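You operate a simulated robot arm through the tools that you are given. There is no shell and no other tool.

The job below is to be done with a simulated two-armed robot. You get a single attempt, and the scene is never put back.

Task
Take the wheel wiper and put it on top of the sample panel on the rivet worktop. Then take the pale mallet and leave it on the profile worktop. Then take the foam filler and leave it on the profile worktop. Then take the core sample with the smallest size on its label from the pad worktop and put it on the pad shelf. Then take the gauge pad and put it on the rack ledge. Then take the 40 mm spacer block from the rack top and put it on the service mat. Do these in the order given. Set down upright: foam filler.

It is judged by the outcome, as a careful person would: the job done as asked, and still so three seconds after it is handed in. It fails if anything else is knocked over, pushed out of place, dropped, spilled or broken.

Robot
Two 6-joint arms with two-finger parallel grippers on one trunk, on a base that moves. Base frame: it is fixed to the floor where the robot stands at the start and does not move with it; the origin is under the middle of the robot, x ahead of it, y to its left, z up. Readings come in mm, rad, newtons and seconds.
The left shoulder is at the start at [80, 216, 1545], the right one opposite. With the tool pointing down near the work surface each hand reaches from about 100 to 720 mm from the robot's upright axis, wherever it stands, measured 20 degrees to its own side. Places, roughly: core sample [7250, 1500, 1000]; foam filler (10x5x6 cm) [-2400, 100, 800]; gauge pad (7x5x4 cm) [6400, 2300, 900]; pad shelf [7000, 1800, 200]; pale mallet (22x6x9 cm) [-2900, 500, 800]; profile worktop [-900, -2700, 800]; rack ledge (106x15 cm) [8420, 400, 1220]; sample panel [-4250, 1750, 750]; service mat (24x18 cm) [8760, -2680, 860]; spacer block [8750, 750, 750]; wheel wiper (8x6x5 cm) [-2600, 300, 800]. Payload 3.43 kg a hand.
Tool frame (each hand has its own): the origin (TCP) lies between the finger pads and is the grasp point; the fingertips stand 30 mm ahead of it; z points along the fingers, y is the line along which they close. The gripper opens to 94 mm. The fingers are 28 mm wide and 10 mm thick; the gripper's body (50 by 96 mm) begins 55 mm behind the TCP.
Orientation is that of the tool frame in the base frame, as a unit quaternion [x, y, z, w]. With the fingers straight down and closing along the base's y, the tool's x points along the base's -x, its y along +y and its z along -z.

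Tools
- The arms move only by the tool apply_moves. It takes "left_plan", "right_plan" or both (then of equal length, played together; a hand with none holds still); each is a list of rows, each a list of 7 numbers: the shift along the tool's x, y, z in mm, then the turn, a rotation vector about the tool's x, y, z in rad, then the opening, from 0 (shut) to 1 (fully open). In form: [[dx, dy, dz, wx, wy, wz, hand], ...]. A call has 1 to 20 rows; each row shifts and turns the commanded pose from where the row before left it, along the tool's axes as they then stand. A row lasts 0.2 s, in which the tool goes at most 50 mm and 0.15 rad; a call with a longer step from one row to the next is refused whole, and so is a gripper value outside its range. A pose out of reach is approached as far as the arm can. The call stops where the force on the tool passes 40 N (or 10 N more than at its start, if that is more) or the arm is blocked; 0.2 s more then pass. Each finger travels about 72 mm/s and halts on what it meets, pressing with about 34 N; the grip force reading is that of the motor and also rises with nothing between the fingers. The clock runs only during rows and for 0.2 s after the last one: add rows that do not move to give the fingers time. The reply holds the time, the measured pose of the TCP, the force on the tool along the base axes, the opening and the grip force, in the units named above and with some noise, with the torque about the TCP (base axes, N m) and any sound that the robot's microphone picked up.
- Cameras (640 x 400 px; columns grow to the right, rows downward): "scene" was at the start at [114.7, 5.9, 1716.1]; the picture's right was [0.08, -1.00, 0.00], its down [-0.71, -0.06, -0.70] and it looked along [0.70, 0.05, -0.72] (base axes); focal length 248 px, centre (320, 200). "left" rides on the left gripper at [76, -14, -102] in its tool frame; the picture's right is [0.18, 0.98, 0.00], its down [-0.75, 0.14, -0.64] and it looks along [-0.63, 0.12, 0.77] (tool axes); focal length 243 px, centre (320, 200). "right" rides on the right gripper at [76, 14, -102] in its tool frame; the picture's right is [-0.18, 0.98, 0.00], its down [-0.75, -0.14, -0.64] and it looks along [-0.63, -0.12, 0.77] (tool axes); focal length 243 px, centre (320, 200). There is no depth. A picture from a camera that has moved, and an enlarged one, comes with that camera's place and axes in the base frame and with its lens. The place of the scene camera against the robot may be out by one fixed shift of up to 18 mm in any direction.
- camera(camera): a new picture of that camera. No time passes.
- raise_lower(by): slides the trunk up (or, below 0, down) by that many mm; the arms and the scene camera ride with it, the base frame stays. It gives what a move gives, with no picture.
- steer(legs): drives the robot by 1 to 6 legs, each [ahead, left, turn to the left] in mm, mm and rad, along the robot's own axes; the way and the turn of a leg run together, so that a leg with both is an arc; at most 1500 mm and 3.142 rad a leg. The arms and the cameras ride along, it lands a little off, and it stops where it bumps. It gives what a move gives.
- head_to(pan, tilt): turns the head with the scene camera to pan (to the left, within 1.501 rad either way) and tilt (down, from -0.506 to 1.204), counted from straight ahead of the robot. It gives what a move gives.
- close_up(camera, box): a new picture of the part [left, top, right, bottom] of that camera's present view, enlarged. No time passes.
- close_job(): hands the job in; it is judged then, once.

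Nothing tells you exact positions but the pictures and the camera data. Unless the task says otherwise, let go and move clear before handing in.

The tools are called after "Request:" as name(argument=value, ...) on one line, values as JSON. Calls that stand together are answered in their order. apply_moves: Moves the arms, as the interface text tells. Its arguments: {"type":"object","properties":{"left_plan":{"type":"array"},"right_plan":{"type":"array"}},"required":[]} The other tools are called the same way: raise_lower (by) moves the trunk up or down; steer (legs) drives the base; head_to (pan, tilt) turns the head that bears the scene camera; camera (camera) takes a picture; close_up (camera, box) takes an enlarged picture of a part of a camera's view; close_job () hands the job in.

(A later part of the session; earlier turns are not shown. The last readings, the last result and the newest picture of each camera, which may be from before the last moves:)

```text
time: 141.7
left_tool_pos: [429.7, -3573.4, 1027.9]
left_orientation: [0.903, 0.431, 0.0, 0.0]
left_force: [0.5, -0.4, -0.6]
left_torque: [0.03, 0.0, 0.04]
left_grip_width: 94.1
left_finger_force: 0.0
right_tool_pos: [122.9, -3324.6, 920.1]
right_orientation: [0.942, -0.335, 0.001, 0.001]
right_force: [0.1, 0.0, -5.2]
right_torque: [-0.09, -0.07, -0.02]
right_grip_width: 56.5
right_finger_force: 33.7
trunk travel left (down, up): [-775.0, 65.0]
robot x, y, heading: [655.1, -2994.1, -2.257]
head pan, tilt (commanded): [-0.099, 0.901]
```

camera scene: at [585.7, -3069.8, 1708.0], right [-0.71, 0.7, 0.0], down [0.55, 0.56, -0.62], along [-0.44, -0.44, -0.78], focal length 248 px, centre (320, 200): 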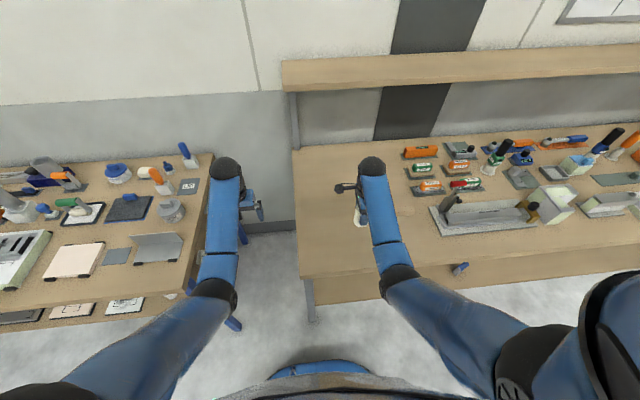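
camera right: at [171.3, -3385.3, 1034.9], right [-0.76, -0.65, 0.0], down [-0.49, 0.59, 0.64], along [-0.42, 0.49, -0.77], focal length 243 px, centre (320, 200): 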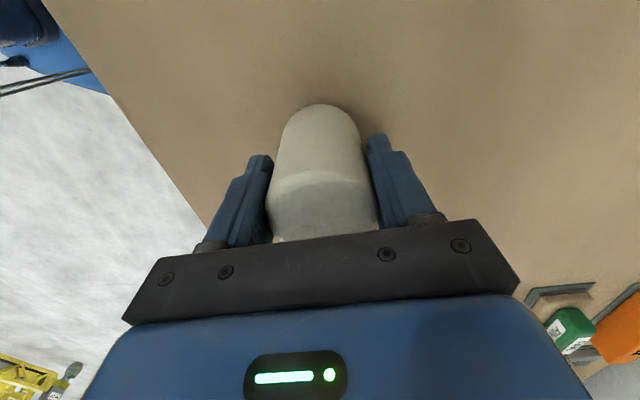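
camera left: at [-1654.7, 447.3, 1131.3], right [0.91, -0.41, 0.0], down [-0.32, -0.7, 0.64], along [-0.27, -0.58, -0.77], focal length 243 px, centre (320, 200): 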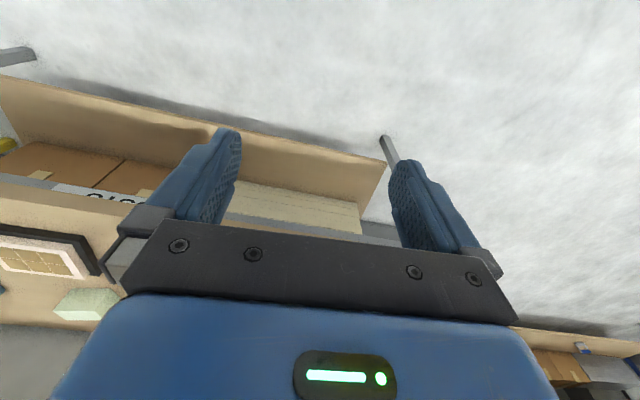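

Request:
apply_moves(right_plan=[[0, 0, 3, 0, 0, 0, 0.25], [0, 0, 0, 0, 0, 0, 0.25]])

Request:
apply_moves(right_plan=[[0, 0, 3, 0, 0, 0, 0.25], [0, 0, 0, 0, 0, 0, 0.25]])

Request:
close_up(camera="scene", box=[300, 140, 460, 240])

```text
time: 142.3
left_tool_pos: [430.7, -3574.7, 1031.4]
left_orientation: [0.903, 0.43, 0.001, -0.001]
left_force: [-0.2, -0.4, -0.5]
left_torque: [0.0, 0.02, -0.04]
left_grip_width: 94.0
left_finger_force: 0.1
right_tool_pos: [121.1, -3325.7, 916.3]
right_orientation: [0.942, -0.335, -0.001, 0.0]
right_force: [-0.2, -0.4, -5.3]
right_torque: [-0.06, -0.08, 0.01]
right_grip_width: 56.5
right_finger_force: 33.8
trunk travel left (down, up): [-775.0, 65.0]
robot x, y, heading: [653.9, -2993.4, -2.248]
head pan, tilt (commanded): [-0.099, 0.901]
```

```text
time: 142.9
left_tool_pos: [429.6, -3574.1, 1029.1]
left_orientation: [0.903, 0.429, 0.001, -0.001]
left_force: [-0.5, 0.7, -0.3]
left_torque: [0.0, -0.02, -0.01]
left_grip_width: 94.1
left_finger_force: 0.2
right_tool_pos: [121.7, -3325.6, 913.4]
right_orientation: [0.942, -0.335, -0.001, 0.001]
right_force: [0.4, 0.1, -2.3]
right_torque: [-0.03, -0.06, 0.0]
right_grip_width: 56.8
right_finger_force: 33.8
trunk travel left (down, up): [-775.0, 65.0]
robot x, y, heading: [654.9, -2995.6, -2.254]
head pan, tilt (commanded): [-0.099, 0.901]
```

```text
4.00 times, centred on (380, 190) of scene
camera zoom: at [586.0, -3069.4, 1708.0], right [-0.71, 0.7, 0.0], down [0.55, 0.56, -0.62], along [-0.44, -0.44, -0.78], focal length 993 px, centre (80, 240)
```

zoom: 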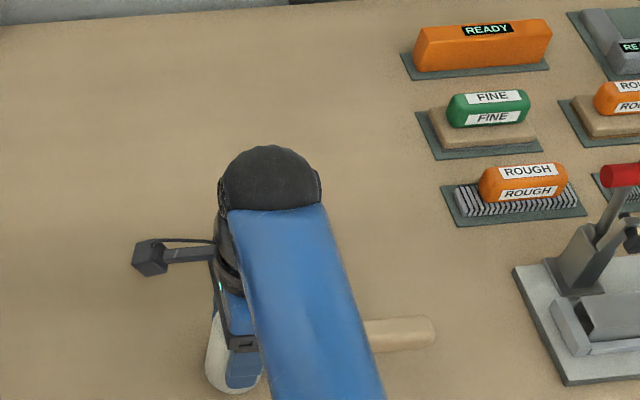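

Force shows contact starting. I'll settle it one more millimetre or two, release, and rise.

Request:
apply_moves(right_plan=[[0, 0, 1.5, 0, 0, 0, 0.25], [0, 0, 0, 0, 0, 0, 0.25]])

Request:
apply_moves(right_plan=[[0, 0, 0, 0, 0, 0, 0.6], [0, 0, 0, 0, 0, 0, 0.8], [0, 0, 0, 0, 0, 0, 1], [0, 0, 0, 0, 0, 0, 1], [0, 0, 0, 0, 0, 0, 1]])

Request:
camera(camera="right")

```text
time: 143.5
left_tool_pos: [431.8, -3573.7, 1030.2]
left_orientation: [0.903, 0.429, 0.001, 0.0]
left_force: [-0.7, -0.5, -0.1]
left_torque: [-0.02, 0.01, -0.01]
left_grip_width: 94.1
left_finger_force: 0.2
right_tool_pos: [122.0, -3325.2, 914.2]
right_orientation: [0.942, -0.335, -0.002, 0.002]
right_force: [-1.2, 0.2, 6.8]
right_torque: [0.27, 0.06, 0.0]
right_grip_width: 56.8
right_finger_force: 33.7
trunk travel left (down, up): [-775.0, 65.0]
robot x, y, heading: [654.7, -2994.4, -2.255]
head pan, tilt (commanded): [-0.099, 0.901]
```

```text
time: 144.7
left_tool_pos: [430.9, -3572.8, 1030.0]
left_orientation: [0.903, 0.429, 0.001, 0.0]
left_force: [0.2, 0.0, 0.4]
left_torque: [0.08, 0.02, 0.04]
left_grip_width: 94.2
left_finger_force: 0.1
right_tool_pos: [121.4, -3324.2, 914.0]
right_orientation: [0.942, -0.335, 0.0, 0.002]
right_force: [0.1, 0.4, -0.8]
right_torque: [-0.01, -0.01, -0.02]
right_grip_width: 94.2
right_finger_force: 0.0
trunk travel left (down, up): [-775.0, 65.0]
robot x, y, heading: [651.9, -2996.2, -2.255]
head pan, tilt (commanded): [-0.099, 0.901]
```

```text
taken
camera right: at [171.8, -3385.0, 1014.2], right [-0.76, -0.65, 0.0], down [-0.49, 0.59, 0.64], along [-0.42, 0.49, -0.77], focal length 243 px, centre (320, 200)
```

right: 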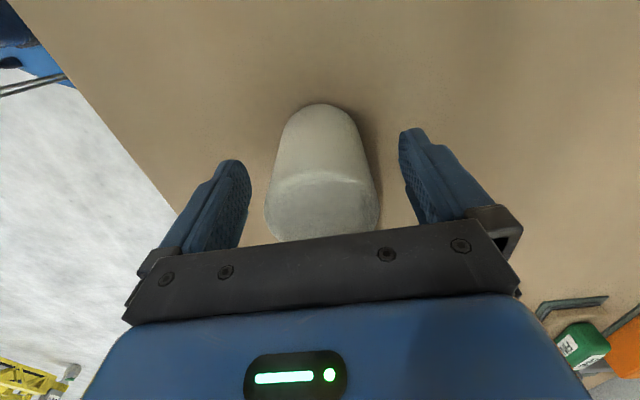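

The mallet stands on its own. I'll rise straight up and rotate the wrist back, then head back for the foam filler.

Request:
apply_moves(right_plan=[[0, 0, -15, 0, 0, 0, 1], [0, 0, -25, 0, 0, 0, 1], [0, 0, -25, 0, 0, 0, 1], [0, 0, -17, 0, 0, 0, 1], [0, -30, 0, 0, 0, 0, 1], [0, -40, 0, 0, 0, 0, 1], [0, 0, 0, 0, 0, 0, 1]])

Request:
steer(legs=[[-300, 0, 0]])

Request:
camera(camera="scene")

```text
time: 146.3
left_tool_pos: [430.4, -3574.5, 1029.5]
left_orientation: [0.903, 0.43, 0.001, -0.001]
left_force: [-0.1, 0.5, 0.5]
left_torque: [-0.04, -0.01, -0.04]
left_grip_width: 94.0
left_finger_force: 0.0
right_tool_pos: [167.3, -3270.9, 994.2]
right_orientation: [0.942, -0.336, -0.001, 0.001]
right_force: [-0.2, 0.1, 0.1]
right_torque: [0.01, 0.04, 0.04]
right_grip_width: 93.8
right_finger_force: 0.1
trunk travel left (down, up): [-775.0, 65.0]
robot x, y, heading: [656.2, -2989.6, -2.25]
head pan, tilt (commanded): [-0.099, 0.901]
```

```text
time: 148.4
left_tool_pos: [615.9, -3345.5, 1028.7]
left_orientation: [0.903, 0.429, 0.002, -0.001]
left_force: [0.0, -0.6, 0.4]
left_torque: [0.0, -0.01, -0.01]
left_grip_width: 94.1
left_finger_force: 0.0
right_tool_pos: [351.9, -3041.9, 993.4]
right_orientation: [0.942, -0.335, 0.0, 0.0]
right_force: [0.3, 0.2, -0.1]
right_torque: [0.04, -0.04, -0.01]
right_grip_width: 94.0
right_finger_force: 0.1
trunk travel left (down, up): [-775.0, 65.0]
robot x, y, heading: [840.4, -2763.7, -2.255]
head pan, tilt (commanded): [-0.099, 0.901]
```

```text
taken
camera scene: at [771.1, -2842.3, 1707.7], right [-0.71, 0.7, 0.0], down [0.55, 0.56, -0.62], along [-0.44, -0.44, -0.79], focal length 248 px, centre (320, 200)
```

scene: 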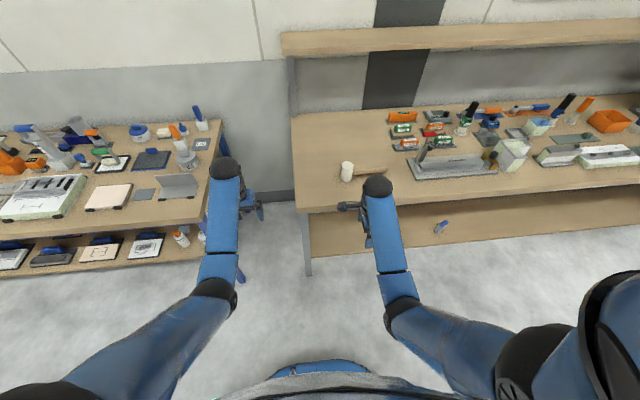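

The mallet stands on the profile worktop with its handle clear of the clamp. I'll retrace the route to the first bench for the foam filler.

Request:
steer(legs=[[0, -880, 0], [0, -880, 0], [-1350, 0, 0], [0, -1200, 0], [0, -1200, 0]])

Request:
head_to(pan=0, tilt=0.7)

Request:
camera(camera="scene")

```text
time: 174.9
left_tool_pos: [-1756.3, 302.9, 1030.6]
left_orientation: [0.903, 0.43, 0.0, 0.0]
left_force: [-0.6, -0.2, 0.7]
left_torque: [-0.01, 0.0, 0.02]
left_grip_width: 94.0
left_finger_force: 0.1
right_tool_pos: [-2019.7, 606.7, 994.8]
right_orientation: [0.942, -0.334, -0.002, 0.002]
right_force: [1.2, 0.6, 0.8]
right_torque: [0.01, -0.02, -0.01]
right_grip_width: 93.8
right_finger_force: 0.1
trunk travel left (down, up): [-775.0, 65.0]
robot x, y, heading: [-1531.3, 885.2, -2.251]
head pan, tilt (commanded): [-0.099, 0.901]
```

```text
time: 175.6
left_tool_pos: [-1757.6, 303.6, 1030.4]
left_orientation: [0.903, 0.43, 0.0, 0.0]
left_force: [-0.4, 0.3, 0.7]
left_torque: [0.0, 0.03, 0.02]
left_grip_width: 94.2
left_finger_force: 0.0
right_tool_pos: [-2021.3, 607.1, 994.0]
right_orientation: [0.942, -0.335, 0.0, 0.002]
right_force: [0.4, 0.3, 0.1]
right_torque: [0.01, 0.0, -0.01]
right_grip_width: 93.9
right_finger_force: 0.1
trunk travel left (down, up): [-775.0, 65.0]
robot x, y, heading: [-1532.5, 883.9, -2.25]
head pan, tilt (commanded): [0.0, 0.7]
```

```text
taken
camera scene: at [-1601.6, 796.0, 1724.1], right [-0.78, 0.63, 0.0], down [0.41, 0.5, -0.76], along [-0.48, -0.59, -0.64], focal length 248 px, centre (320, 200)
```

scene: 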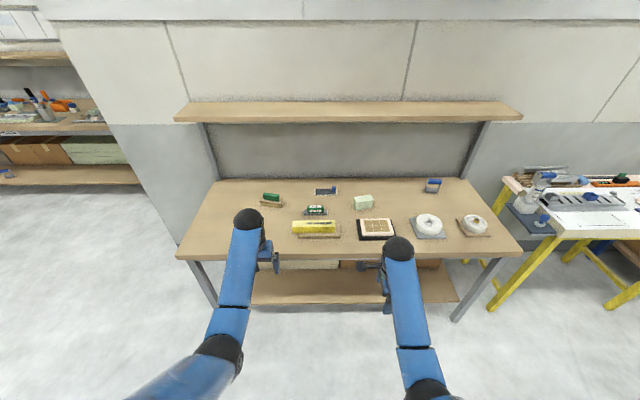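

Request:
close_up(camera="scene", box=[320, 175, 416, 235])

```text
6.67 times, centred on (368, 205) of scene
camera zoom: at [-1601.6, 796.0, 1724.1], right [-0.78, 0.63, 0.0], down [0.41, 0.5, -0.76], along [-0.48, -0.59, -0.64], focal length 1656 px, centre (0, 167)
```

zoom: 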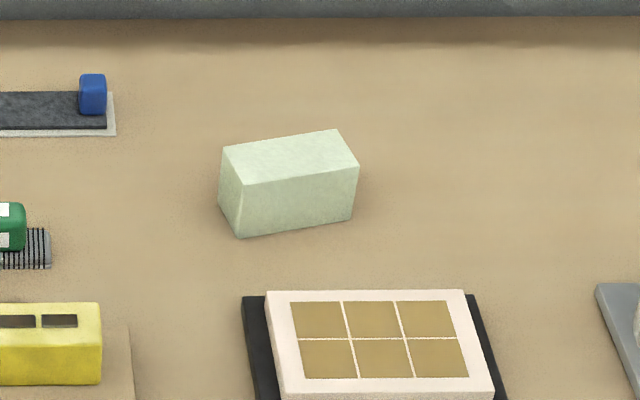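

The foam filler is a block about 100 × 50 mm, turned about 13° to the bench, 1155 mm ahead and 237 mm right of me. I'll move in and turn the wrist to match.

Request:
steer(legs=[[505, -25, 0]])

Request:
apply_moves(right_plan=[[0, 0, 0, 0, 0, -0.117, 1], [0, 0, 0, 0, 0, -0.117, 1], [0, 0, 0, 0, 0, 0, 1]])

Request:
camera(camera="right")

```text
time: 178.6
left_tool_pos: [-2094.4, -69.3, 1030.7]
left_orientation: [0.904, 0.428, -0.001, 0.0]
left_force: [-0.3, -0.1, 0.3]
left_torque: [0.02, 0.02, 0.03]
left_grip_width: 94.1
left_finger_force: 0.1
right_tool_pos: [-2357.0, 235.0, 995.9]
right_orientation: [0.942, -0.336, -0.001, 0.003]
right_force: [-0.8, 0.8, 0.1]
right_torque: [-0.02, 0.02, -0.03]
right_grip_width: 93.9
right_finger_force: 0.2
trunk travel left (down, up): [-775.0, 65.0]
robot x, y, heading: [-1872.8, 511.6, -2.256]
head pan, tilt (commanded): [0.0, 0.7]
```

```text
time: 179.4
left_tool_pos: [-2096.9, -71.1, 1029.7]
left_orientation: [0.904, 0.428, 0.0, 0.001]
left_force: [0.0, -0.5, -0.5]
left_torque: [-0.01, -0.01, 0.01]
left_grip_width: 93.9
left_finger_force: 0.0
right_tool_pos: [-2358.7, 233.6, 993.3]
right_orientation: [0.975, -0.224, -0.002, 0.001]
right_force: [0.0, -0.1, 0.4]
right_torque: [-0.01, -0.03, -0.02]
right_grip_width: 94.0
right_finger_force: 0.0
trunk travel left (down, up): [-775.0, 65.0]
robot x, y, heading: [-1872.8, 516.6, -2.256]
head pan, tilt (commanded): [0.0, 0.7]
```

```text
taken
camera right: at [-2297.4, 186.3, 1095.7], right [-0.59, -0.8, 0.0], down [-0.62, 0.46, 0.64], along [-0.52, 0.38, -0.77], focal length 243 px, centre (320, 200)
```

right: 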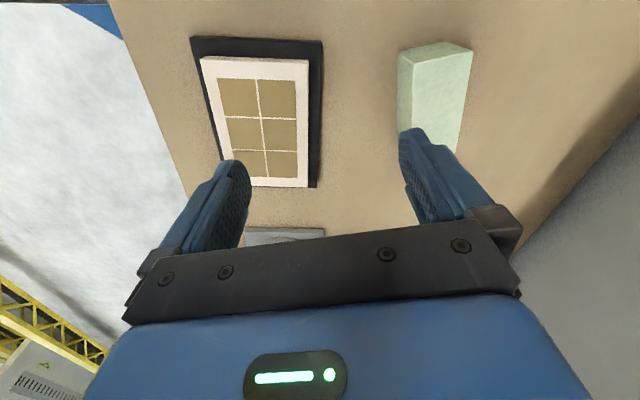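

Request:
apply_moves(right_plan=[[-8, 31.5, 0, 0, 0, 0, 1], [-8, 31.5, 5, 0, 0, 0, 1], [-8, 31.5, 15, 0, 0, 0, 1], [-8, 31.5, 20, 0, 0, 0, 1], [0, 0, 13, 0, 0, 0, 1], [0, 0, 0, 0, 0, 0, 1]])

Request:
camera(camera="right")

```text
time: 180.8
left_tool_pos: [-2097.6, -70.2, 1029.4]
left_orientation: [0.904, 0.428, 0.001, 0.0]
left_force: [-0.4, 0.2, 0.8]
left_torque: [-0.03, -0.01, 0.02]
left_grip_width: 93.9
left_finger_force: 0.1
right_tool_pos: [-2442.9, 133.5, 941.5]
right_orientation: [0.975, -0.223, -0.002, 0.002]
right_force: [-0.3, 0.1, 0.5]
right_torque: [0.03, 0.03, 0.03]
right_grip_width: 94.2
right_finger_force: 0.0
trunk travel left (down, up): [-775.0, 65.0]
robot x, y, heading: [-1871.4, 512.5, -2.256]
head pan, tilt (commanded): [0.0, 0.7]
```

```text
taken
camera right: at [-2380.6, 86.3, 1043.4], right [-0.59, -0.8, 0.0], down [-0.61, 0.46, 0.64], along [-0.52, 0.38, -0.77], focal length 243 px, centre (320, 200)
```

right: 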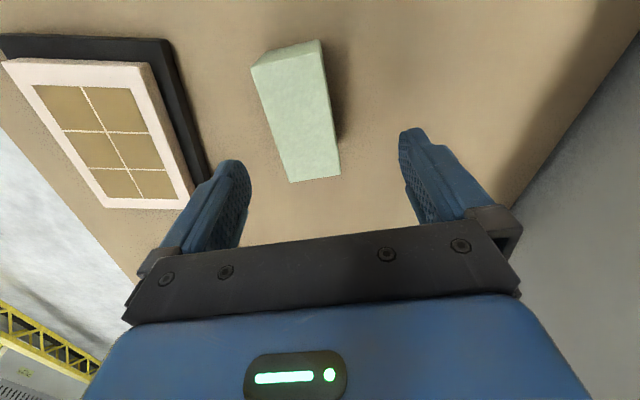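

Request:
close_up(camera="right", box=[220, 20, 380, 200])

```text
2.22 times, centred on (300, 110) of right
camera zoom: at [-2380.6, 86.3, 1043.4], right [-0.59, -0.8, 0.0], down [-0.61, 0.46, 0.64], along [-0.52, 0.38, -0.77], focal length 539 px, centre (364, 400)
```

zoom: 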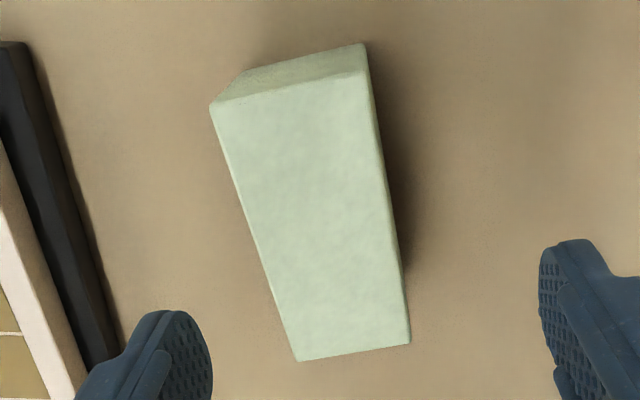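

The foam block is aligned with the tool and offset 15 mm toward me. I'll correct that and descend around it.

Request:
apply_moves(right_plan=[[-1, -15, 10, 0, 0, 0, 1], [0, 0, 20, 0, 0, 0, 1], [0, 0, 25, 0, 0, 0, 1], [0, 0, 25, 0, 0, 0, 1], [0, 0, 21, 0, 0, 0, 1], [0, 0, 0, 0, 0, 0, 1]])

Request:
camera(camera="right")

```text
time: 182.2
left_tool_pos: [-2096.7, -71.0, 1029.8]
left_orientation: [0.903, 0.429, -0.001, 0.0]
left_force: [-0.3, 0.0, 0.4]
left_torque: [0.04, 0.03, 0.02]
left_grip_width: 93.8
left_finger_force: 0.1
right_tool_pos: [-2436.9, 150.1, 841.9]
right_orientation: [0.974, -0.224, -0.001, 0.001]
right_force: [-0.5, -0.6, -0.3]
right_torque: [0.04, 0.01, -0.01]
right_grip_width: 94.0
right_finger_force: 0.2
right hand out of reach, approached as far as the arm can: row 5
trunk travel left (down, up): [-775.0, 65.0]
robot x, y, heading: [-1871.5, 512.3, -2.255]
head pan, tilt (commanded): [0.0, 0.7]
```

```text
taken
camera right: at [-2374.9, 102.8, 943.6], right [-0.59, -0.8, 0.0], down [-0.61, 0.46, 0.64], along [-0.52, 0.38, -0.77], focal length 243 px, centre (320, 200)
```

right: 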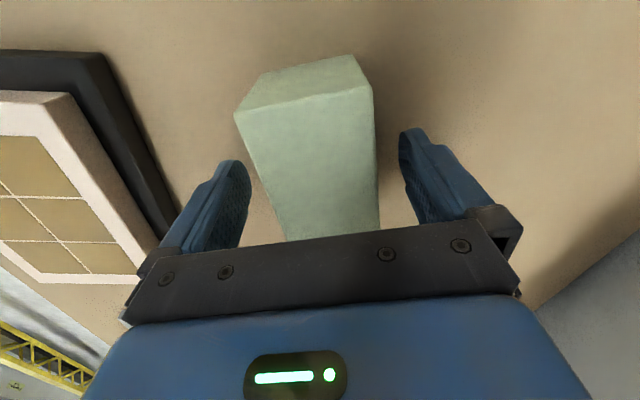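

Request:
apply_moves(right_plan=[[0, 0, 0, 0, 0, 0, 0.7], [0, 0, 0, 0, 0, 0, 0.45], [0, 0, 0, 0, 0, 0, 0.3], [0, 0, 0, 0, 0, 0, 0.3], [0, 0, 0, 0, 0, 0, 0.3]])

Request:
camera(camera="right")

```text
time: 183.4
left_tool_pos: [-2096.6, -70.7, 1029.6]
left_orientation: [0.904, 0.428, 0.0, 0.0]
left_force: [-0.3, -0.8, 0.3]
left_torque: [0.01, 0.01, -0.04]
left_grip_width: 93.9
left_finger_force: 0.1
right_tool_pos: [-2437.6, 151.6, 841.7]
right_orientation: [0.975, -0.224, 0.0, 0.001]
right_force: [0.1, -0.5, -0.8]
right_torque: [0.02, 0.0, 0.0]
right_grip_width: 52.9
right_finger_force: 34.2
trunk travel left (down, up): [-775.0, 65.0]
robot x, y, heading: [-1872.1, 509.5, -2.258]
head pan, tilt (commanded): [0.0, 0.7]
```

```text
taken
camera right: at [-2374.9, 102.8, 943.5], right [-0.59, -0.8, 0.0], down [-0.62, 0.46, 0.64], along [-0.52, 0.38, -0.77], focal length 243 px, centre (320, 200)
```

right: 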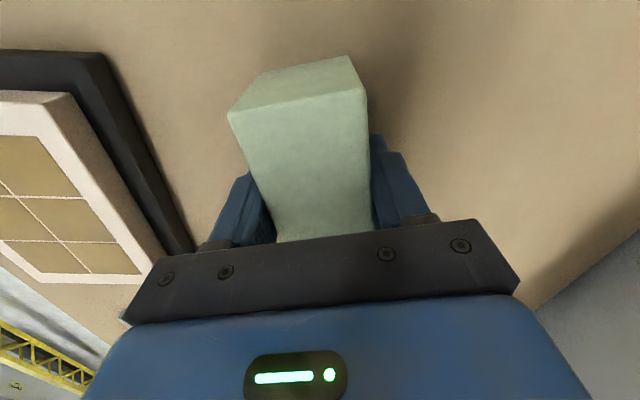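

Foam gripped at 52.9 mm. Lifting, retracting, and driving back to the profile worktop by the same route.

Request:
apply_moves(right_plan=[[0, 0, -10, 0, 0, 0, 0.3], [0, 0, -20, 0, 0, 0, 0.3], [0, 0, -30, 0, 0, 0, 0.3], [0, 0, -30, 0, 0, 0, 0.3], [0, 0, -30, 0, 0, 0, 0.3], [0, 0, -25, 0, 0, 0, 0.3], [8, -34, 0, 0, 0, 0, 0.3], [8, -34, 0, 0, 0, 0, 0.3], [8, -34, 0, 0, 0, 0, 0.3], [0, 0, 0, 0, 0, 0, 0.3]])

Request:
camera(camera="right")

```text
time: 185.6
left_tool_pos: [-2097.0, -71.2, 1030.4]
left_orientation: [0.904, 0.428, 0.0, 0.0]
left_force: [-0.3, 0.0, -0.1]
left_torque: [0.01, 0.0, 0.0]
left_grip_width: 94.2
left_finger_force: 0.0
right_tool_pos: [-2369.8, 232.5, 985.7]
right_orientation: [0.975, -0.224, -0.001, 0.0]
right_force: [-0.8, 0.6, -0.2]
right_torque: [0.01, -0.02, 0.01]
right_grip_width: 52.9
right_finger_force: 34.3
trunk travel left (down, up): [-775.0, 65.0]
robot x, y, heading: [-1872.2, 515.5, -2.259]
head pan, tilt (commanded): [0.0, 0.7]
```

```text
taken
camera right: at [-2308.0, 184.2, 1088.4], right [-0.59, -0.8, 0.0], down [-0.62, 0.46, 0.64], along [-0.52, 0.38, -0.77], focal length 243 px, centre (320, 200)
```

right: 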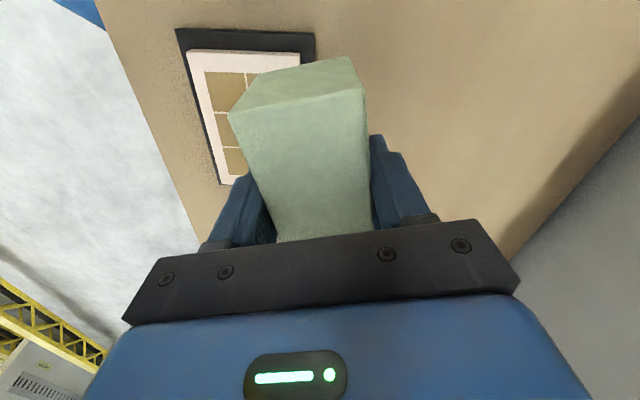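

Request:
steer(legs=[[-420, 0, 0.004], [0, 1200, 0], [0, 1200, 0], [1350, 0, 0], [0, 954, 0], [0, 954, 0]])

Request:
head_to(pan=0, tilt=0.8)

Request:
camera(camera="scene")

```text
time: 215.0
left_tool_pos: [680.6, -3493.2, 1029.9]
left_orientation: [0.902, 0.433, 0.0, 0.001]
left_force: [0.2, -0.5, -0.1]
left_torque: [0.02, -0.02, -0.02]
left_grip_width: 93.9
left_finger_force: 0.0
right_tool_pos: [404.9, -3192.9, 987.3]
right_orientation: [0.976, -0.219, 0.0, 0.0]
right_force: [-0.2, 1.5, 1.0]
right_torque: [-0.02, 0.0, -0.01]
right_grip_width: 52.9
right_finger_force: 34.2
trunk travel left (down, up): [-775.0, 65.0]
robot x, y, heading: [903.8, -2911.7, -2.246]
head pan, tilt (commanded): [0.0, 0.7]
```

```text
time: 215.7
left_tool_pos: [681.7, -3492.2, 1029.3]
left_orientation: [0.901, 0.434, 0.0, 0.0]
left_force: [0.0, 0.4, 0.4]
left_torque: [-0.02, 0.04, -0.01]
left_grip_width: 93.9
left_finger_force: 0.1
right_tool_pos: [404.9, -3194.3, 987.7]
right_orientation: [0.976, -0.219, -0.001, 0.001]
right_force: [-0.9, 0.8, 0.0]
right_torque: [-0.03, 0.0, -0.01]
right_grip_width: 52.7
right_finger_force: 34.7
trunk travel left (down, up): [-775.0, 65.0]
robot x, y, heading: [901.8, -2914.9, -2.247]
head pan, tilt (commanded): [0.0, 0.799]
```

```text
taken
camera scene: at [836.5, -2995.9, 1715.9], right [-0.78, 0.63, 0.0], down [0.45, 0.56, -0.7], along [-0.44, -0.54, -0.72], focal length 248 px, centre (320, 200)
```

scene: 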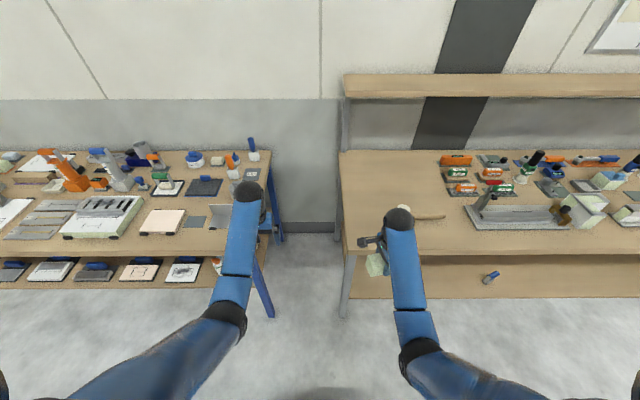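

The mallet is standing where I left it. I'll move in 220 mm and set the foam about 130 mm left of the mallet head.

Request:
steer(legs=[[215, 0, 0]])

Request:
camera(camera="right")

Request:
camera(camera="scene")

```text
time: 217.3
left_tool_pos: [550.9, -3657.5, 1032.2]
left_orientation: [0.901, 0.434, -0.002, 0.001]
left_force: [1.4, 0.0, 0.6]
left_torque: [-0.03, 0.02, -0.02]
left_grip_width: 94.1
left_finger_force: 0.0
right_tool_pos: [274.6, -3359.4, 988.9]
right_orientation: [0.976, -0.218, -0.002, 0.002]
right_force: [0.9, -0.6, -0.1]
right_torque: [0.0, 0.03, -0.02]
right_grip_width: 52.6
right_finger_force: 34.4
trunk travel left (down, up): [-775.0, 65.0]
robot x, y, heading: [771.2, -3080.2, -2.245]
head pan, tilt (commanded): [0.0, 0.799]
```

```text
taken
camera right: at [336.9, -3405.8, 1090.5], right [-0.59, -0.81, 0.01], down [-0.62, 0.45, 0.64], along [-0.52, 0.37, -0.77], focal length 243 px, centre (320, 200)
```

right: 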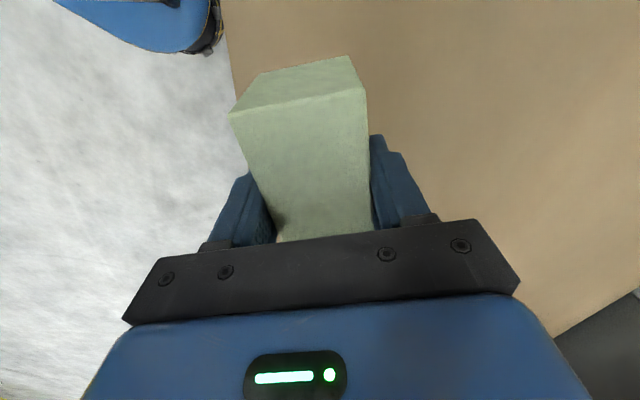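

```text
taken
camera scene: at [706.9, -3159.2, 1716.5], right [-0.78, 0.62, 0.0], down [0.45, 0.56, -0.7], along [-0.44, -0.55, -0.71], focal length 248 px, centre (320, 200)
```

scene: 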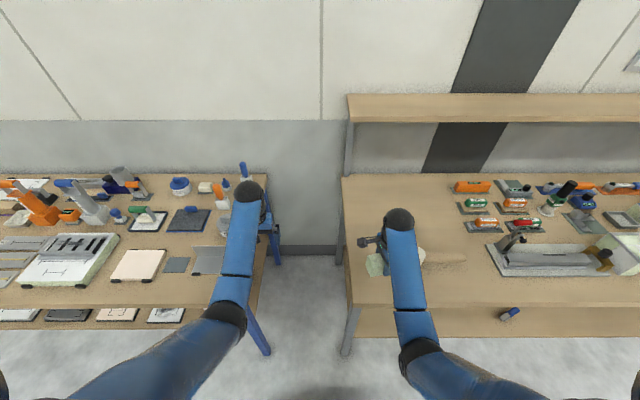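

Request:
apply_moves(right_plan=[[-8, 21.7, 0, 0, 0, 0, 0.3], [-8, 21.7, 0, 0, 0, 0, 0.3], [-7.8, 21.8, 0, 0, 0, 0, 0.3], [0, 0, 25, 0, 0, 0, 0.3], [0, 0, 25, 0, 0, 0, 0.3], [0, 0, 20, 0, 0, 0, 0.3], [0, 0, 11, 0, 0, 0, 0.3], [0, 0, 0, 0, 0, 0, 0.3]])

Request:
camera(camera="right")

Request:
close_up(camera="scene", box=[320, 180, 520, 305])

```text
time: 219.2
left_tool_pos: [549.1, -3661.3, 1030.3]
left_orientation: [0.901, 0.434, 0.0, 0.001]
left_force: [-0.4, -0.1, 0.0]
left_torque: [0.0, 0.0, -0.01]
left_grip_width: 94.2
left_finger_force: 0.0
right_tool_pos: [224.0, -3409.7, 906.1]
right_orientation: [0.976, -0.218, -0.001, 0.001]
right_force: [-0.3, 0.4, -0.3]
right_torque: [0.02, -0.03, -0.01]
right_grip_width: 53.0
right_finger_force: 33.7
trunk travel left (down, up): [-775.0, 65.0]
robot x, y, heading: [768.2, -3076.8, -2.243]
head pan, tilt (commanded): [0.0, 0.799]
```

```text
taken
camera right: at [285.9, -3457.1, 1007.8], right [-0.59, -0.81, 0.0], down [-0.62, 0.45, 0.64], along [-0.52, 0.37, -0.77], focal length 243 px, centre (320, 200)
```

right: 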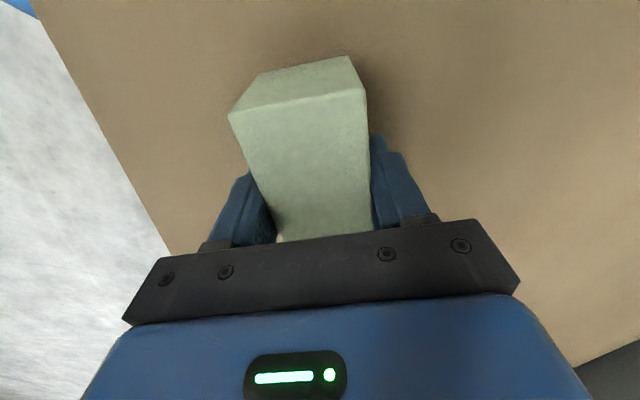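

```text
3.20 times, centred on (420, 242) of scene
camera zoom: at [703.3, -3163.7, 1715.9], right [-0.78, 0.62, 0.0], down [0.45, 0.56, -0.7], along [-0.44, -0.54, -0.72], focal length 795 px, centre (0, 64)
```

zoom: 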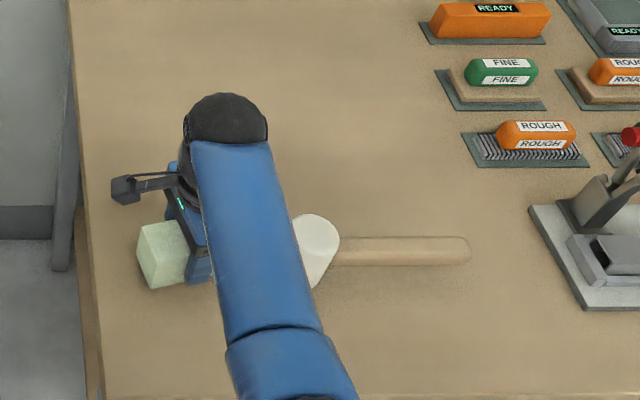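

Request:
apply_moves(right_plan=[[0, 0, 4, 0, 0, 0, 0.3], [0, 0, 4, 0, 0, 0, 0.3], [0, 0, 0, 0, 0, 0, 0.3]])

Request:
apply_moves(right_plan=[[0, 0, 3, 0, 0, 0, 0.3], [0, 0, 0, 0, 0, 0, 0.3]])

Request:
apply_moves(right_plan=[[0, 0, 2, 0, 0, 0, 0.3], [0, 0, 0, 0, 0, 0, 0.3]])

```text
time: 219.9
left_tool_pos: [548.3, -3661.0, 1029.0]
left_orientation: [0.901, 0.434, 0.001, 0.001]
left_force: [0.1, 1.0, 0.0]
left_torque: [-0.01, -0.01, 0.0]
left_grip_width: 94.1
left_finger_force: 0.1
right_tool_pos: [222.0, -3410.4, 898.4]
right_orientation: [0.976, -0.218, -0.002, 0.0]
right_force: [-0.5, 0.1, -0.1]
right_torque: [-0.02, -0.01, 0.0]
right_grip_width: 52.5
right_finger_force: 34.4
trunk travel left (down, up): [-775.0, 65.0]
robot x, y, heading: [769.8, -3075.6, -2.249]
head pan, tilt (commanded): [0.0, 0.799]
```

```text
time: 220.6
left_tool_pos: [549.9, -3660.4, 1029.4]
left_orientation: [0.901, 0.434, 0.0, 0.0]
left_force: [0.5, -0.3, -0.4]
left_torque: [0.01, -0.02, 0.02]
left_grip_width: 94.1
left_finger_force: 0.0
right_tool_pos: [222.0, -3411.3, 894.8]
right_orientation: [0.976, -0.218, -0.001, 0.001]
right_force: [-0.9, -0.8, -0.6]
right_torque: [0.05, -0.03, 0.01]
right_grip_width: 52.8
right_finger_force: 34.1
trunk travel left (down, up): [-775.0, 65.0]
robot x, y, heading: [770.7, -3077.8, -2.24]
head pan, tilt (commanded): [0.0, 0.799]
```

```text
time: 221.2
left_tool_pos: [548.5, -3660.7, 1030.4]
left_orientation: [0.901, 0.434, 0.0, 0.0]
left_force: [-0.1, 0.4, 0.5]
left_torque: [-0.01, -0.02, -0.03]
left_grip_width: 93.9
left_finger_force: 0.1
right_tool_pos: [222.5, -3410.0, 892.8]
right_orientation: [0.976, -0.218, -0.001, 0.0]
right_force: [-0.4, 0.2, -0.9]
right_torque: [-0.01, -0.01, 0.01]
right_grip_width: 52.8
right_finger_force: 34.2
trunk travel left (down, up): [-775.0, 65.0]
robot x, y, heading: [768.1, -3076.8, -2.245]
head pan, tilt (commanded): [0.0, 0.799]
```

Request:
apply_moves(right_plan=[[0, 0, 1.5, 0, 0, 0, 0.3], [0, 0, 0, 0, 0, 0, 0.3]])

Request:
apply_moves(right_plan=[[0, 0, 1.5, 0, 0, 0, 0.3], [0, 0, 0, 0, 0, 0, 0.3]])

```text
time: 221.8
left_tool_pos: [548.8, -3659.7, 1028.8]
left_orientation: [0.901, 0.434, 0.0, 0.0]
left_force: [-0.3, -0.5, 0.2]
left_torque: [0.0, 0.01, 0.03]
left_grip_width: 94.1
left_finger_force: 0.1
right_tool_pos: [222.7, -3411.7, 891.9]
right_orientation: [0.976, -0.218, -0.001, 0.0]
right_force: [0.7, 0.0, 1.3]
right_torque: [0.05, -0.05, 0.0]
right_grip_width: 52.9
right_finger_force: 33.6
trunk travel left (down, up): [-775.0, 65.0]
robot x, y, heading: [765.9, -3076.1, -2.242]
head pan, tilt (commanded): [0.0, 0.799]
```

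```text
time: 222.3
left_tool_pos: [549.6, -3660.4, 1030.8]
left_orientation: [0.901, 0.433, -0.001, 0.001]
left_force: [-0.6, -0.2, 0.0]
left_torque: [0.01, 0.01, -0.01]
left_grip_width: 94.1
left_finger_force: 0.0
right_tool_pos: [222.5, -3411.2, 892.9]
right_orientation: [0.976, -0.218, -0.001, 0.002]
right_force: [-0.4, 0.4, 11.2]
right_torque: [0.08, -0.12, -0.02]
right_grip_width: 52.7
right_finger_force: 34.3
trunk travel left (down, up): [-775.0, 65.0]
robot x, y, heading: [767.8, -3074.8, -2.246]
head pan, tilt (commanded): [0.0, 0.799]
```

Contact confirmed (11 N). I'll release and rise clear, then check both items.

Request:
apply_moves(right_plan=[[0, 0, -1, 0, 0, 0, 0.3], [0, 0, 0, 0, 0, 0, 0.6], [0, 0, 0, 0, 0, 0, 0.85], [0, 0, 0, 0, 0, 0, 1], [0, 0, 0, 0, 0, 0, 1]])

Request:
apply_moves(right_plan=[[0, 0, -15, 0, 0, 0, 1], [0, 0, -25, 0, 0, 0, 1], [0, 0, -30, 0, 0, 0, 1], [0, 0, -20, 0, 0, 0, 1], [8, -34, 0, 0, 0, 0, 1], [0, 0, 0, 0, 0, 0, 1]])

Request:
camera(camera="right")

Request:
steer(legs=[[-215, 0, 0]])

Request:
camera(camera="scene")

```text
time: 223.6
left_tool_pos: [548.8, -3661.4, 1027.5]
left_orientation: [0.901, 0.433, 0.001, -0.001]
left_force: [0.0, -1.2, 0.0]
left_torque: [0.02, -0.02, 0.0]
left_grip_width: 93.8
left_finger_force: 0.1
right_tool_pos: [222.5, -3411.6, 890.6]
right_orientation: [0.976, -0.218, -0.001, 0.001]
right_force: [0.7, -0.4, 0.6]
right_torque: [0.01, 0.02, -0.03]
right_grip_width: 94.1
right_finger_force: 0.0
trunk travel left (down, up): [-775.0, 65.0]
robot x, y, heading: [767.8, -3075.8, -2.245]
head pan, tilt (commanded): [0.0, 0.799]
```

```text
time: 224.9
left_tool_pos: [549.3, -3660.2, 1030.1]
left_orientation: [0.901, 0.434, 0.0, 0.0]
left_force: [0.0, 0.6, 0.0]
left_torque: [-0.03, -0.01, -0.04]
left_grip_width: 93.9
left_finger_force: 0.1
right_tool_pos: [245.7, -3383.5, 982.1]
right_orientation: [0.976, -0.218, -0.001, 0.0]
right_force: [-0.1, -0.1, -0.5]
right_torque: [0.0, -0.01, -0.04]
right_grip_width: 93.9
right_finger_force: 0.1
trunk travel left (down, up): [-775.0, 65.0]
robot x, y, heading: [770.3, -3080.2, -2.242]
head pan, tilt (commanded): [0.0, 0.799]
```

```text
taken
camera right: at [307.1, -3429.2, 1083.3], right [-0.59, -0.81, 0.0], down [-0.62, 0.45, 0.64], along [-0.52, 0.37, -0.77], focal length 243 px, centre (320, 200)
```

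right: 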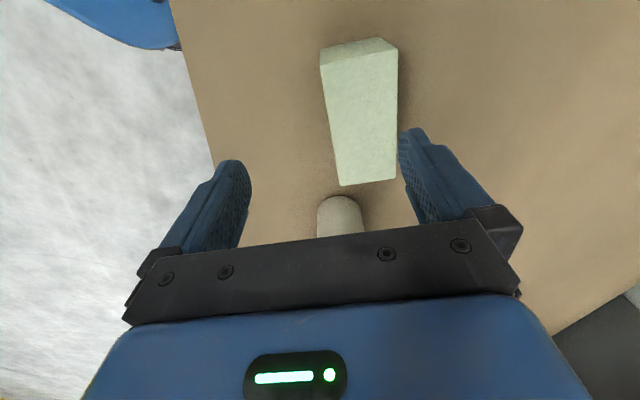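

```text
time: 226.6
left_tool_pos: [680.1, -3497.1, 1028.2]
left_orientation: [0.901, 0.434, 0.003, -0.001]
left_force: [0.4, -0.4, -0.1]
left_torque: [0.01, -0.01, -0.04]
left_grip_width: 94.0
left_finger_force: 0.0
right_tool_pos: [375.2, -3218.3, 979.7]
right_orientation: [0.976, -0.217, 0.001, -0.001]
right_force: [-0.3, -0.1, -0.6]
right_torque: [0.01, -0.01, -0.01]
right_grip_width: 93.9
right_finger_force: 0.1
trunk travel left (down, up): [-775.0, 65.0]
robot x, y, heading: [899.8, -2907.9, -2.244]
head pan, tilt (commanded): [0.0, 0.799]
```

```text
taken
camera scene: at [833.2, -3001.1, 1715.3], right [-0.78, 0.62, 0.0], down [0.45, 0.56, -0.69], along [-0.43, -0.54, -0.72], focal length 248 px, centre (320, 200)
```

scene: 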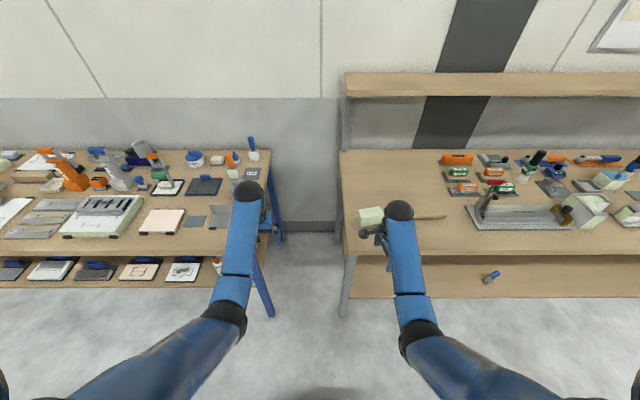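

The foam filler is upright on the profile worktop next to the mallet. Next are the far benches around (7000, 1800); I'll move into the open aisle, turn to face down the hall, and look.

Request:
steer(legs=[[0, -900, 0], [-940, 0, 0], [-940, 0, 0], [0, 0, 1.574]])

Request:
head_to(pan=0, tilt=0.3)

Request:
camera(camera="scene")

Request:
head_to(pan=0.8, tilt=0.3)

Request:
camera(camera="scene")

```text
time: 244.3
left_tool_pos: [1967.3, -1094.1, 1031.1]
left_orientation: [0.326, 0.945, 0.0, 0.0]
left_force: [0.8, -0.3, 0.7]
left_torque: [0.02, 0.0, -0.01]
left_grip_width: 93.9
left_finger_force: 0.0
right_tool_pos: [1692.3, -1401.6, 981.5]
right_orientation: [0.842, 0.54, 0.0, 0.0]
right_force: [0.3, 0.0, 0.6]
right_torque: [0.01, 0.01, -0.02]
right_grip_width: 94.0
right_finger_force: 0.1
trunk travel left (down, up): [-775.0, 65.0]
robot x, y, heading: [1380.3, -877.6, -0.664]
head pan, tilt (commanded): [0.0, 0.799]
```

```text
time: 245.2
left_tool_pos: [1967.7, -1093.2, 1030.3]
left_orientation: [0.327, 0.945, 0.0, 0.0]
left_force: [0.2, -0.5, -0.4]
left_torque: [-0.03, 0.04, -0.03]
left_grip_width: 94.0
left_finger_force: 0.1
right_tool_pos: [1692.9, -1400.6, 983.2]
right_orientation: [0.842, 0.54, -0.001, 0.001]
right_force: [1.4, 0.6, 0.6]
right_torque: [0.03, -0.05, 0.0]
right_grip_width: 93.9
right_finger_force: 0.0
trunk travel left (down, up): [-775.0, 65.0]
robot x, y, heading: [1379.9, -875.6, -0.664]
head pan, tilt (commanded): [0.0, 0.3]
```

```text
taken
camera scene: at [1482.8, -955.9, 1760.2], right [-0.62, -0.79, 0.0], down [-0.23, 0.18, -0.95], along [0.75, -0.59, -0.3], focal length 248 px, centre (320, 200)
```

scene: 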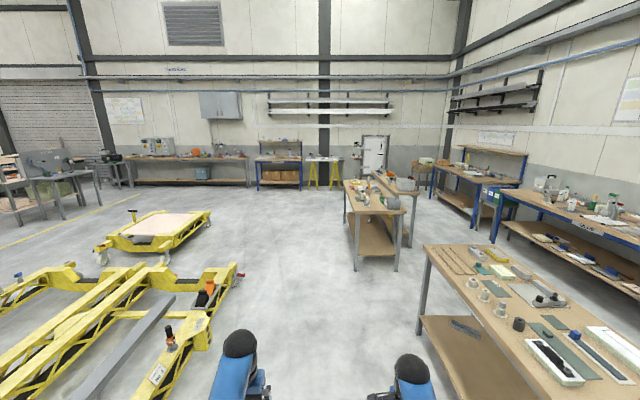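

```text
time: 246.3
left_tool_pos: [1967.7, -1093.0, 1030.2]
left_orientation: [0.327, 0.945, 0.0, 0.0]
left_force: [0.6, 0.4, -0.1]
left_torque: [-0.02, 0.01, 0.0]
left_grip_width: 94.0
left_finger_force: 0.1
right_tool_pos: [1692.7, -1400.1, 981.5]
right_orientation: [0.842, 0.539, 0.0, 0.001]
right_force: [-0.5, -0.4, 0.4]
right_torque: [0.0, 0.0, 0.01]
right_grip_width: 93.9
right_finger_force: 0.1
trunk travel left (down, up): [-775.0, 65.0]
robot x, y, heading: [1380.4, -883.2, -0.67]
head pan, tilt (commanded): [0.799, 0.3]
```

```text
taken
camera scene: at [1501.7, -885.8, 1760.3], right [0.13, -0.99, 0.0], down [-0.29, -0.04, -0.96], along [0.95, 0.13, -0.3], focal length 248 px, centre (320, 200)
```

scene: 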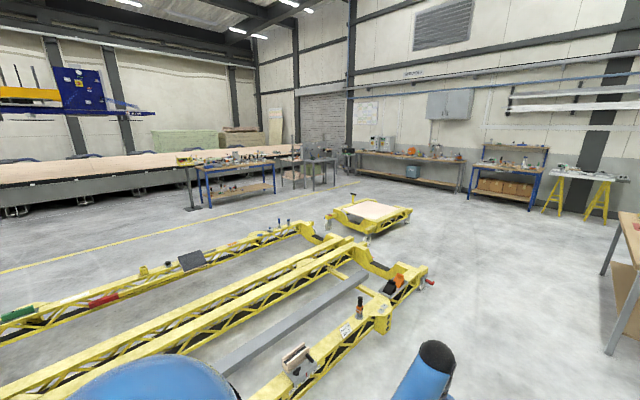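

The way down the hall is clear between the yellow jig on the left and tables on the right. I'll drive past the jig and cart, then turn across toward the pad worktop on the far side.

Request:
steer(legs=[[0, 130, 0], [1450, 0, 0], [1450, 0, 0]])

Request:
head_to(pan=0, tilt=0.4)

Request:
camera(camera="scene")

Request:
head_to(pan=0.9, tilt=0.3)

Request:
camera(camera="scene")

```text
time: 261.2
left_tool_pos: [4322.4, -2773.2, 1031.1]
left_orientation: [0.327, 0.945, -0.001, 0.001]
left_force: [-0.3, 0.5, -0.2]
left_torque: [-0.01, -0.02, 0.0]
left_grip_width: 94.1
left_finger_force: 0.1
right_tool_pos: [4047.8, -3080.8, 980.7]
right_orientation: [0.842, 0.539, 0.0, 0.001]
right_force: [-0.5, 0.1, 0.3]
right_torque: [-0.03, -0.01, -0.01]
right_grip_width: 93.9
right_finger_force: 0.1
trunk travel left (down, up): [-775.0, 65.0]
robot x, y, heading: [3737.6, -2555.6, -0.667]
head pan, tilt (commanded): [0.799, 0.3]
```

```text
time: 262.3
left_tool_pos: [4324.1, -2773.5, 1029.8]
left_orientation: [0.327, 0.945, 0.0, 0.0]
left_force: [-0.6, 0.3, 0.4]
left_torque: [-0.04, 0.02, -0.01]
left_grip_width: 94.1
left_finger_force: 0.0
right_tool_pos: [4047.8, -3080.2, 981.1]
right_orientation: [0.842, 0.54, -0.001, 0.002]
right_force: [0.2, 0.0, 0.7]
right_torque: [0.0, 0.01, -0.01]
right_grip_width: 94.1
right_finger_force: 0.1
trunk travel left (down, up): [-775.0, 65.0]
robot x, y, heading: [3738.1, -2557.7, -0.662]
head pan, tilt (commanded): [0.0, 0.4]
```

```text
taken
camera scene: at [3837.8, -2635.3, 1751.0], right [-0.62, -0.79, 0.0], down [-0.31, 0.24, -0.92], along [0.73, -0.57, -0.39], focal length 248 px, centre (320, 200)
```

scene: 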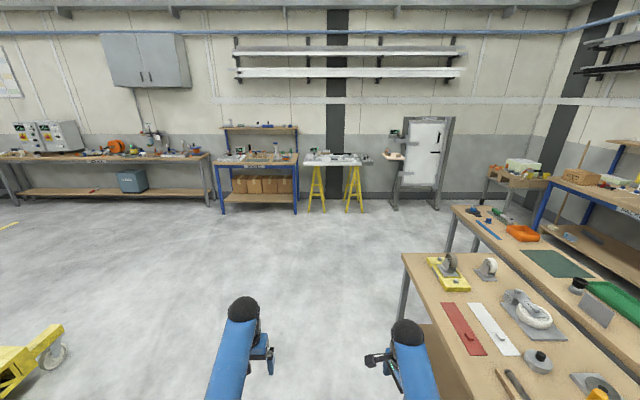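

```text
time: 263.5
left_tool_pos: [4324.5, -2774.1, 1030.0]
left_orientation: [0.326, 0.945, 0.0, 0.0]
left_force: [-0.1, -0.7, 0.2]
left_torque: [0.03, 0.0, -0.01]
left_grip_width: 93.9
left_finger_force: 0.0
right_tool_pos: [4048.7, -3081.0, 982.0]
right_orientation: [0.842, 0.539, 0.0, 0.002]
right_force: [0.5, 0.3, 0.5]
right_torque: [0.02, 0.01, -0.01]
right_grip_width: 94.0
right_finger_force: 0.0
trunk travel left (down, up): [-775.0, 65.0]
robot x, y, heading: [3735.7, -2558.8, -0.666]
head pan, tilt (commanded): [0.901, 0.3]
```

```text
taken
camera scene: at [3855.9, -2556.4, 1760.3], right [0.23, -0.97, 0.0], down [-0.29, -0.07, -0.96], along [0.93, 0.22, -0.3], focal length 248 px, centre (320, 200)
```

scene: 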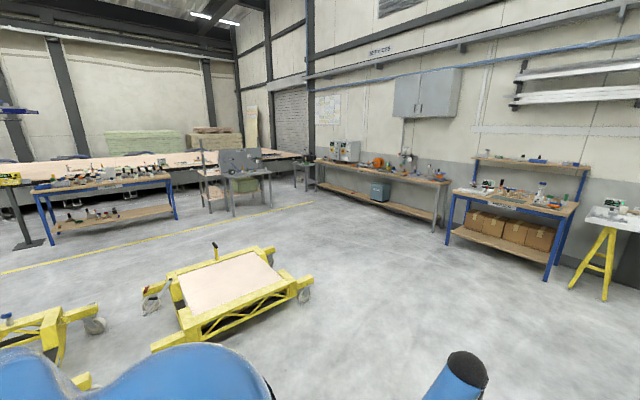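

The pad worktop (blue-legged bench), the grey rack beside it and the service bench are all visible. I'll go on past the cart, turn to face across the hall, and cross toward them.

Request:
steer(legs=[[1050, 0, 0], [1050, 0, 0], [0, 0, 1.566], [1450, 0, 0], [1450, 0, 0], [800, 0, 0]])

Request:
head_to(pan=0.4, tilt=0.4)

Request:
camera(camera="scene")

Request:
head_to(pan=-0.5, tilt=0.4)

Request:
camera(camera="scene")

```text
time: 295.2
left_tool_pos: [7887.4, -379.5, 1030.1]
left_orientation: [-0.437, 0.9, 0.0, 0.0]
left_force: [-0.1, 0.3, 0.9]
left_torque: [0.02, 0.02, 0.0]
left_grip_width: 93.9
left_finger_force: 0.0
right_tool_pos: [8194.2, -654.6, 982.8]
right_orientation: [0.215, 0.977, 0.001, 0.001]
right_force: [0.4, -0.6, -1.0]
right_torque: [0.02, 0.0, -0.02]
right_grip_width: 93.9
right_finger_force: 0.2
trunk travel left (down, up): [-775.0, 65.0]
robot x, y, heading: [7670.4, -964.5, 0.903]
head pan, tilt (commanded): [0.901, 0.3]
```

```text
time: 296.1
left_tool_pos: [7888.5, -377.4, 1028.2]
left_orientation: [-0.437, 0.9, 0.0, 0.0]
left_force: [-0.7, -0.5, 0.1]
left_torque: [0.05, 0.0, -0.01]
left_grip_width: 93.8
left_finger_force: 0.1
right_tool_pos: [8195.9, -652.6, 981.6]
right_orientation: [0.215, 0.977, 0.0, -0.001]
right_force: [0.5, 0.9, 0.0]
right_torque: [-0.02, -0.01, 0.01]
right_grip_width: 94.0
right_finger_force: 0.1
trunk travel left (down, up): [-775.0, 65.0]
robot x, y, heading: [7674.8, -963.5, 0.9]
head pan, tilt (commanded): [0.4, 0.4]
```

```text
taken
camera scene: at [7720.7, -850.5, 1751.0], right [0.96, -0.26, 0.0], down [-0.1, -0.38, -0.92], along [0.24, 0.89, -0.39], focal length 248 px, centre (320, 200)
```

scene: 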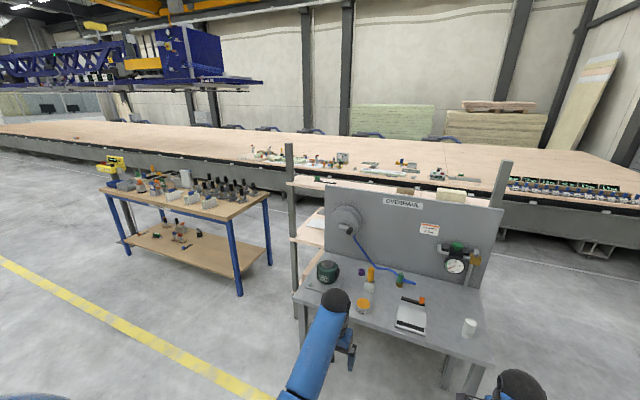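

```text
time: 297.3
left_tool_pos: [7889.3, -377.3, 1030.2]
left_orientation: [-0.437, 0.9, 0.0, 0.0]
left_force: [-0.2, -0.3, 0.7]
left_torque: [-0.06, -0.01, -0.03]
left_grip_width: 94.1
left_finger_force: 0.1
right_tool_pos: [8194.8, -653.2, 981.5]
right_orientation: [0.215, 0.977, 0.001, 0.002]
right_force: [-0.7, -0.5, 0.7]
right_torque: [0.01, -0.02, -0.04]
right_grip_width: 94.0
right_finger_force: 0.1
trunk travel left (down, up): [-775.0, 65.0]
robot x, y, heading: [7675.8, -962.4, 0.908]
head pan, tilt (commanded): [-0.499, 0.4]
```

```text
taken
camera scene: at [7781.1, -903.7, 1751.0], right [0.4, -0.92, 0.0], down [-0.36, -0.15, -0.92], along [0.85, 0.36, -0.39], focal length 248 px, centre (320, 200)
```

scene: 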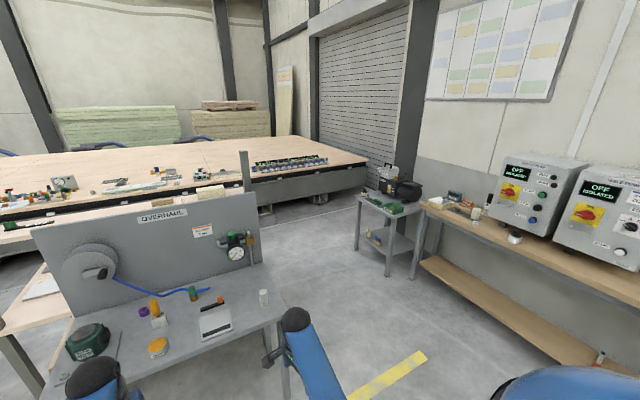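

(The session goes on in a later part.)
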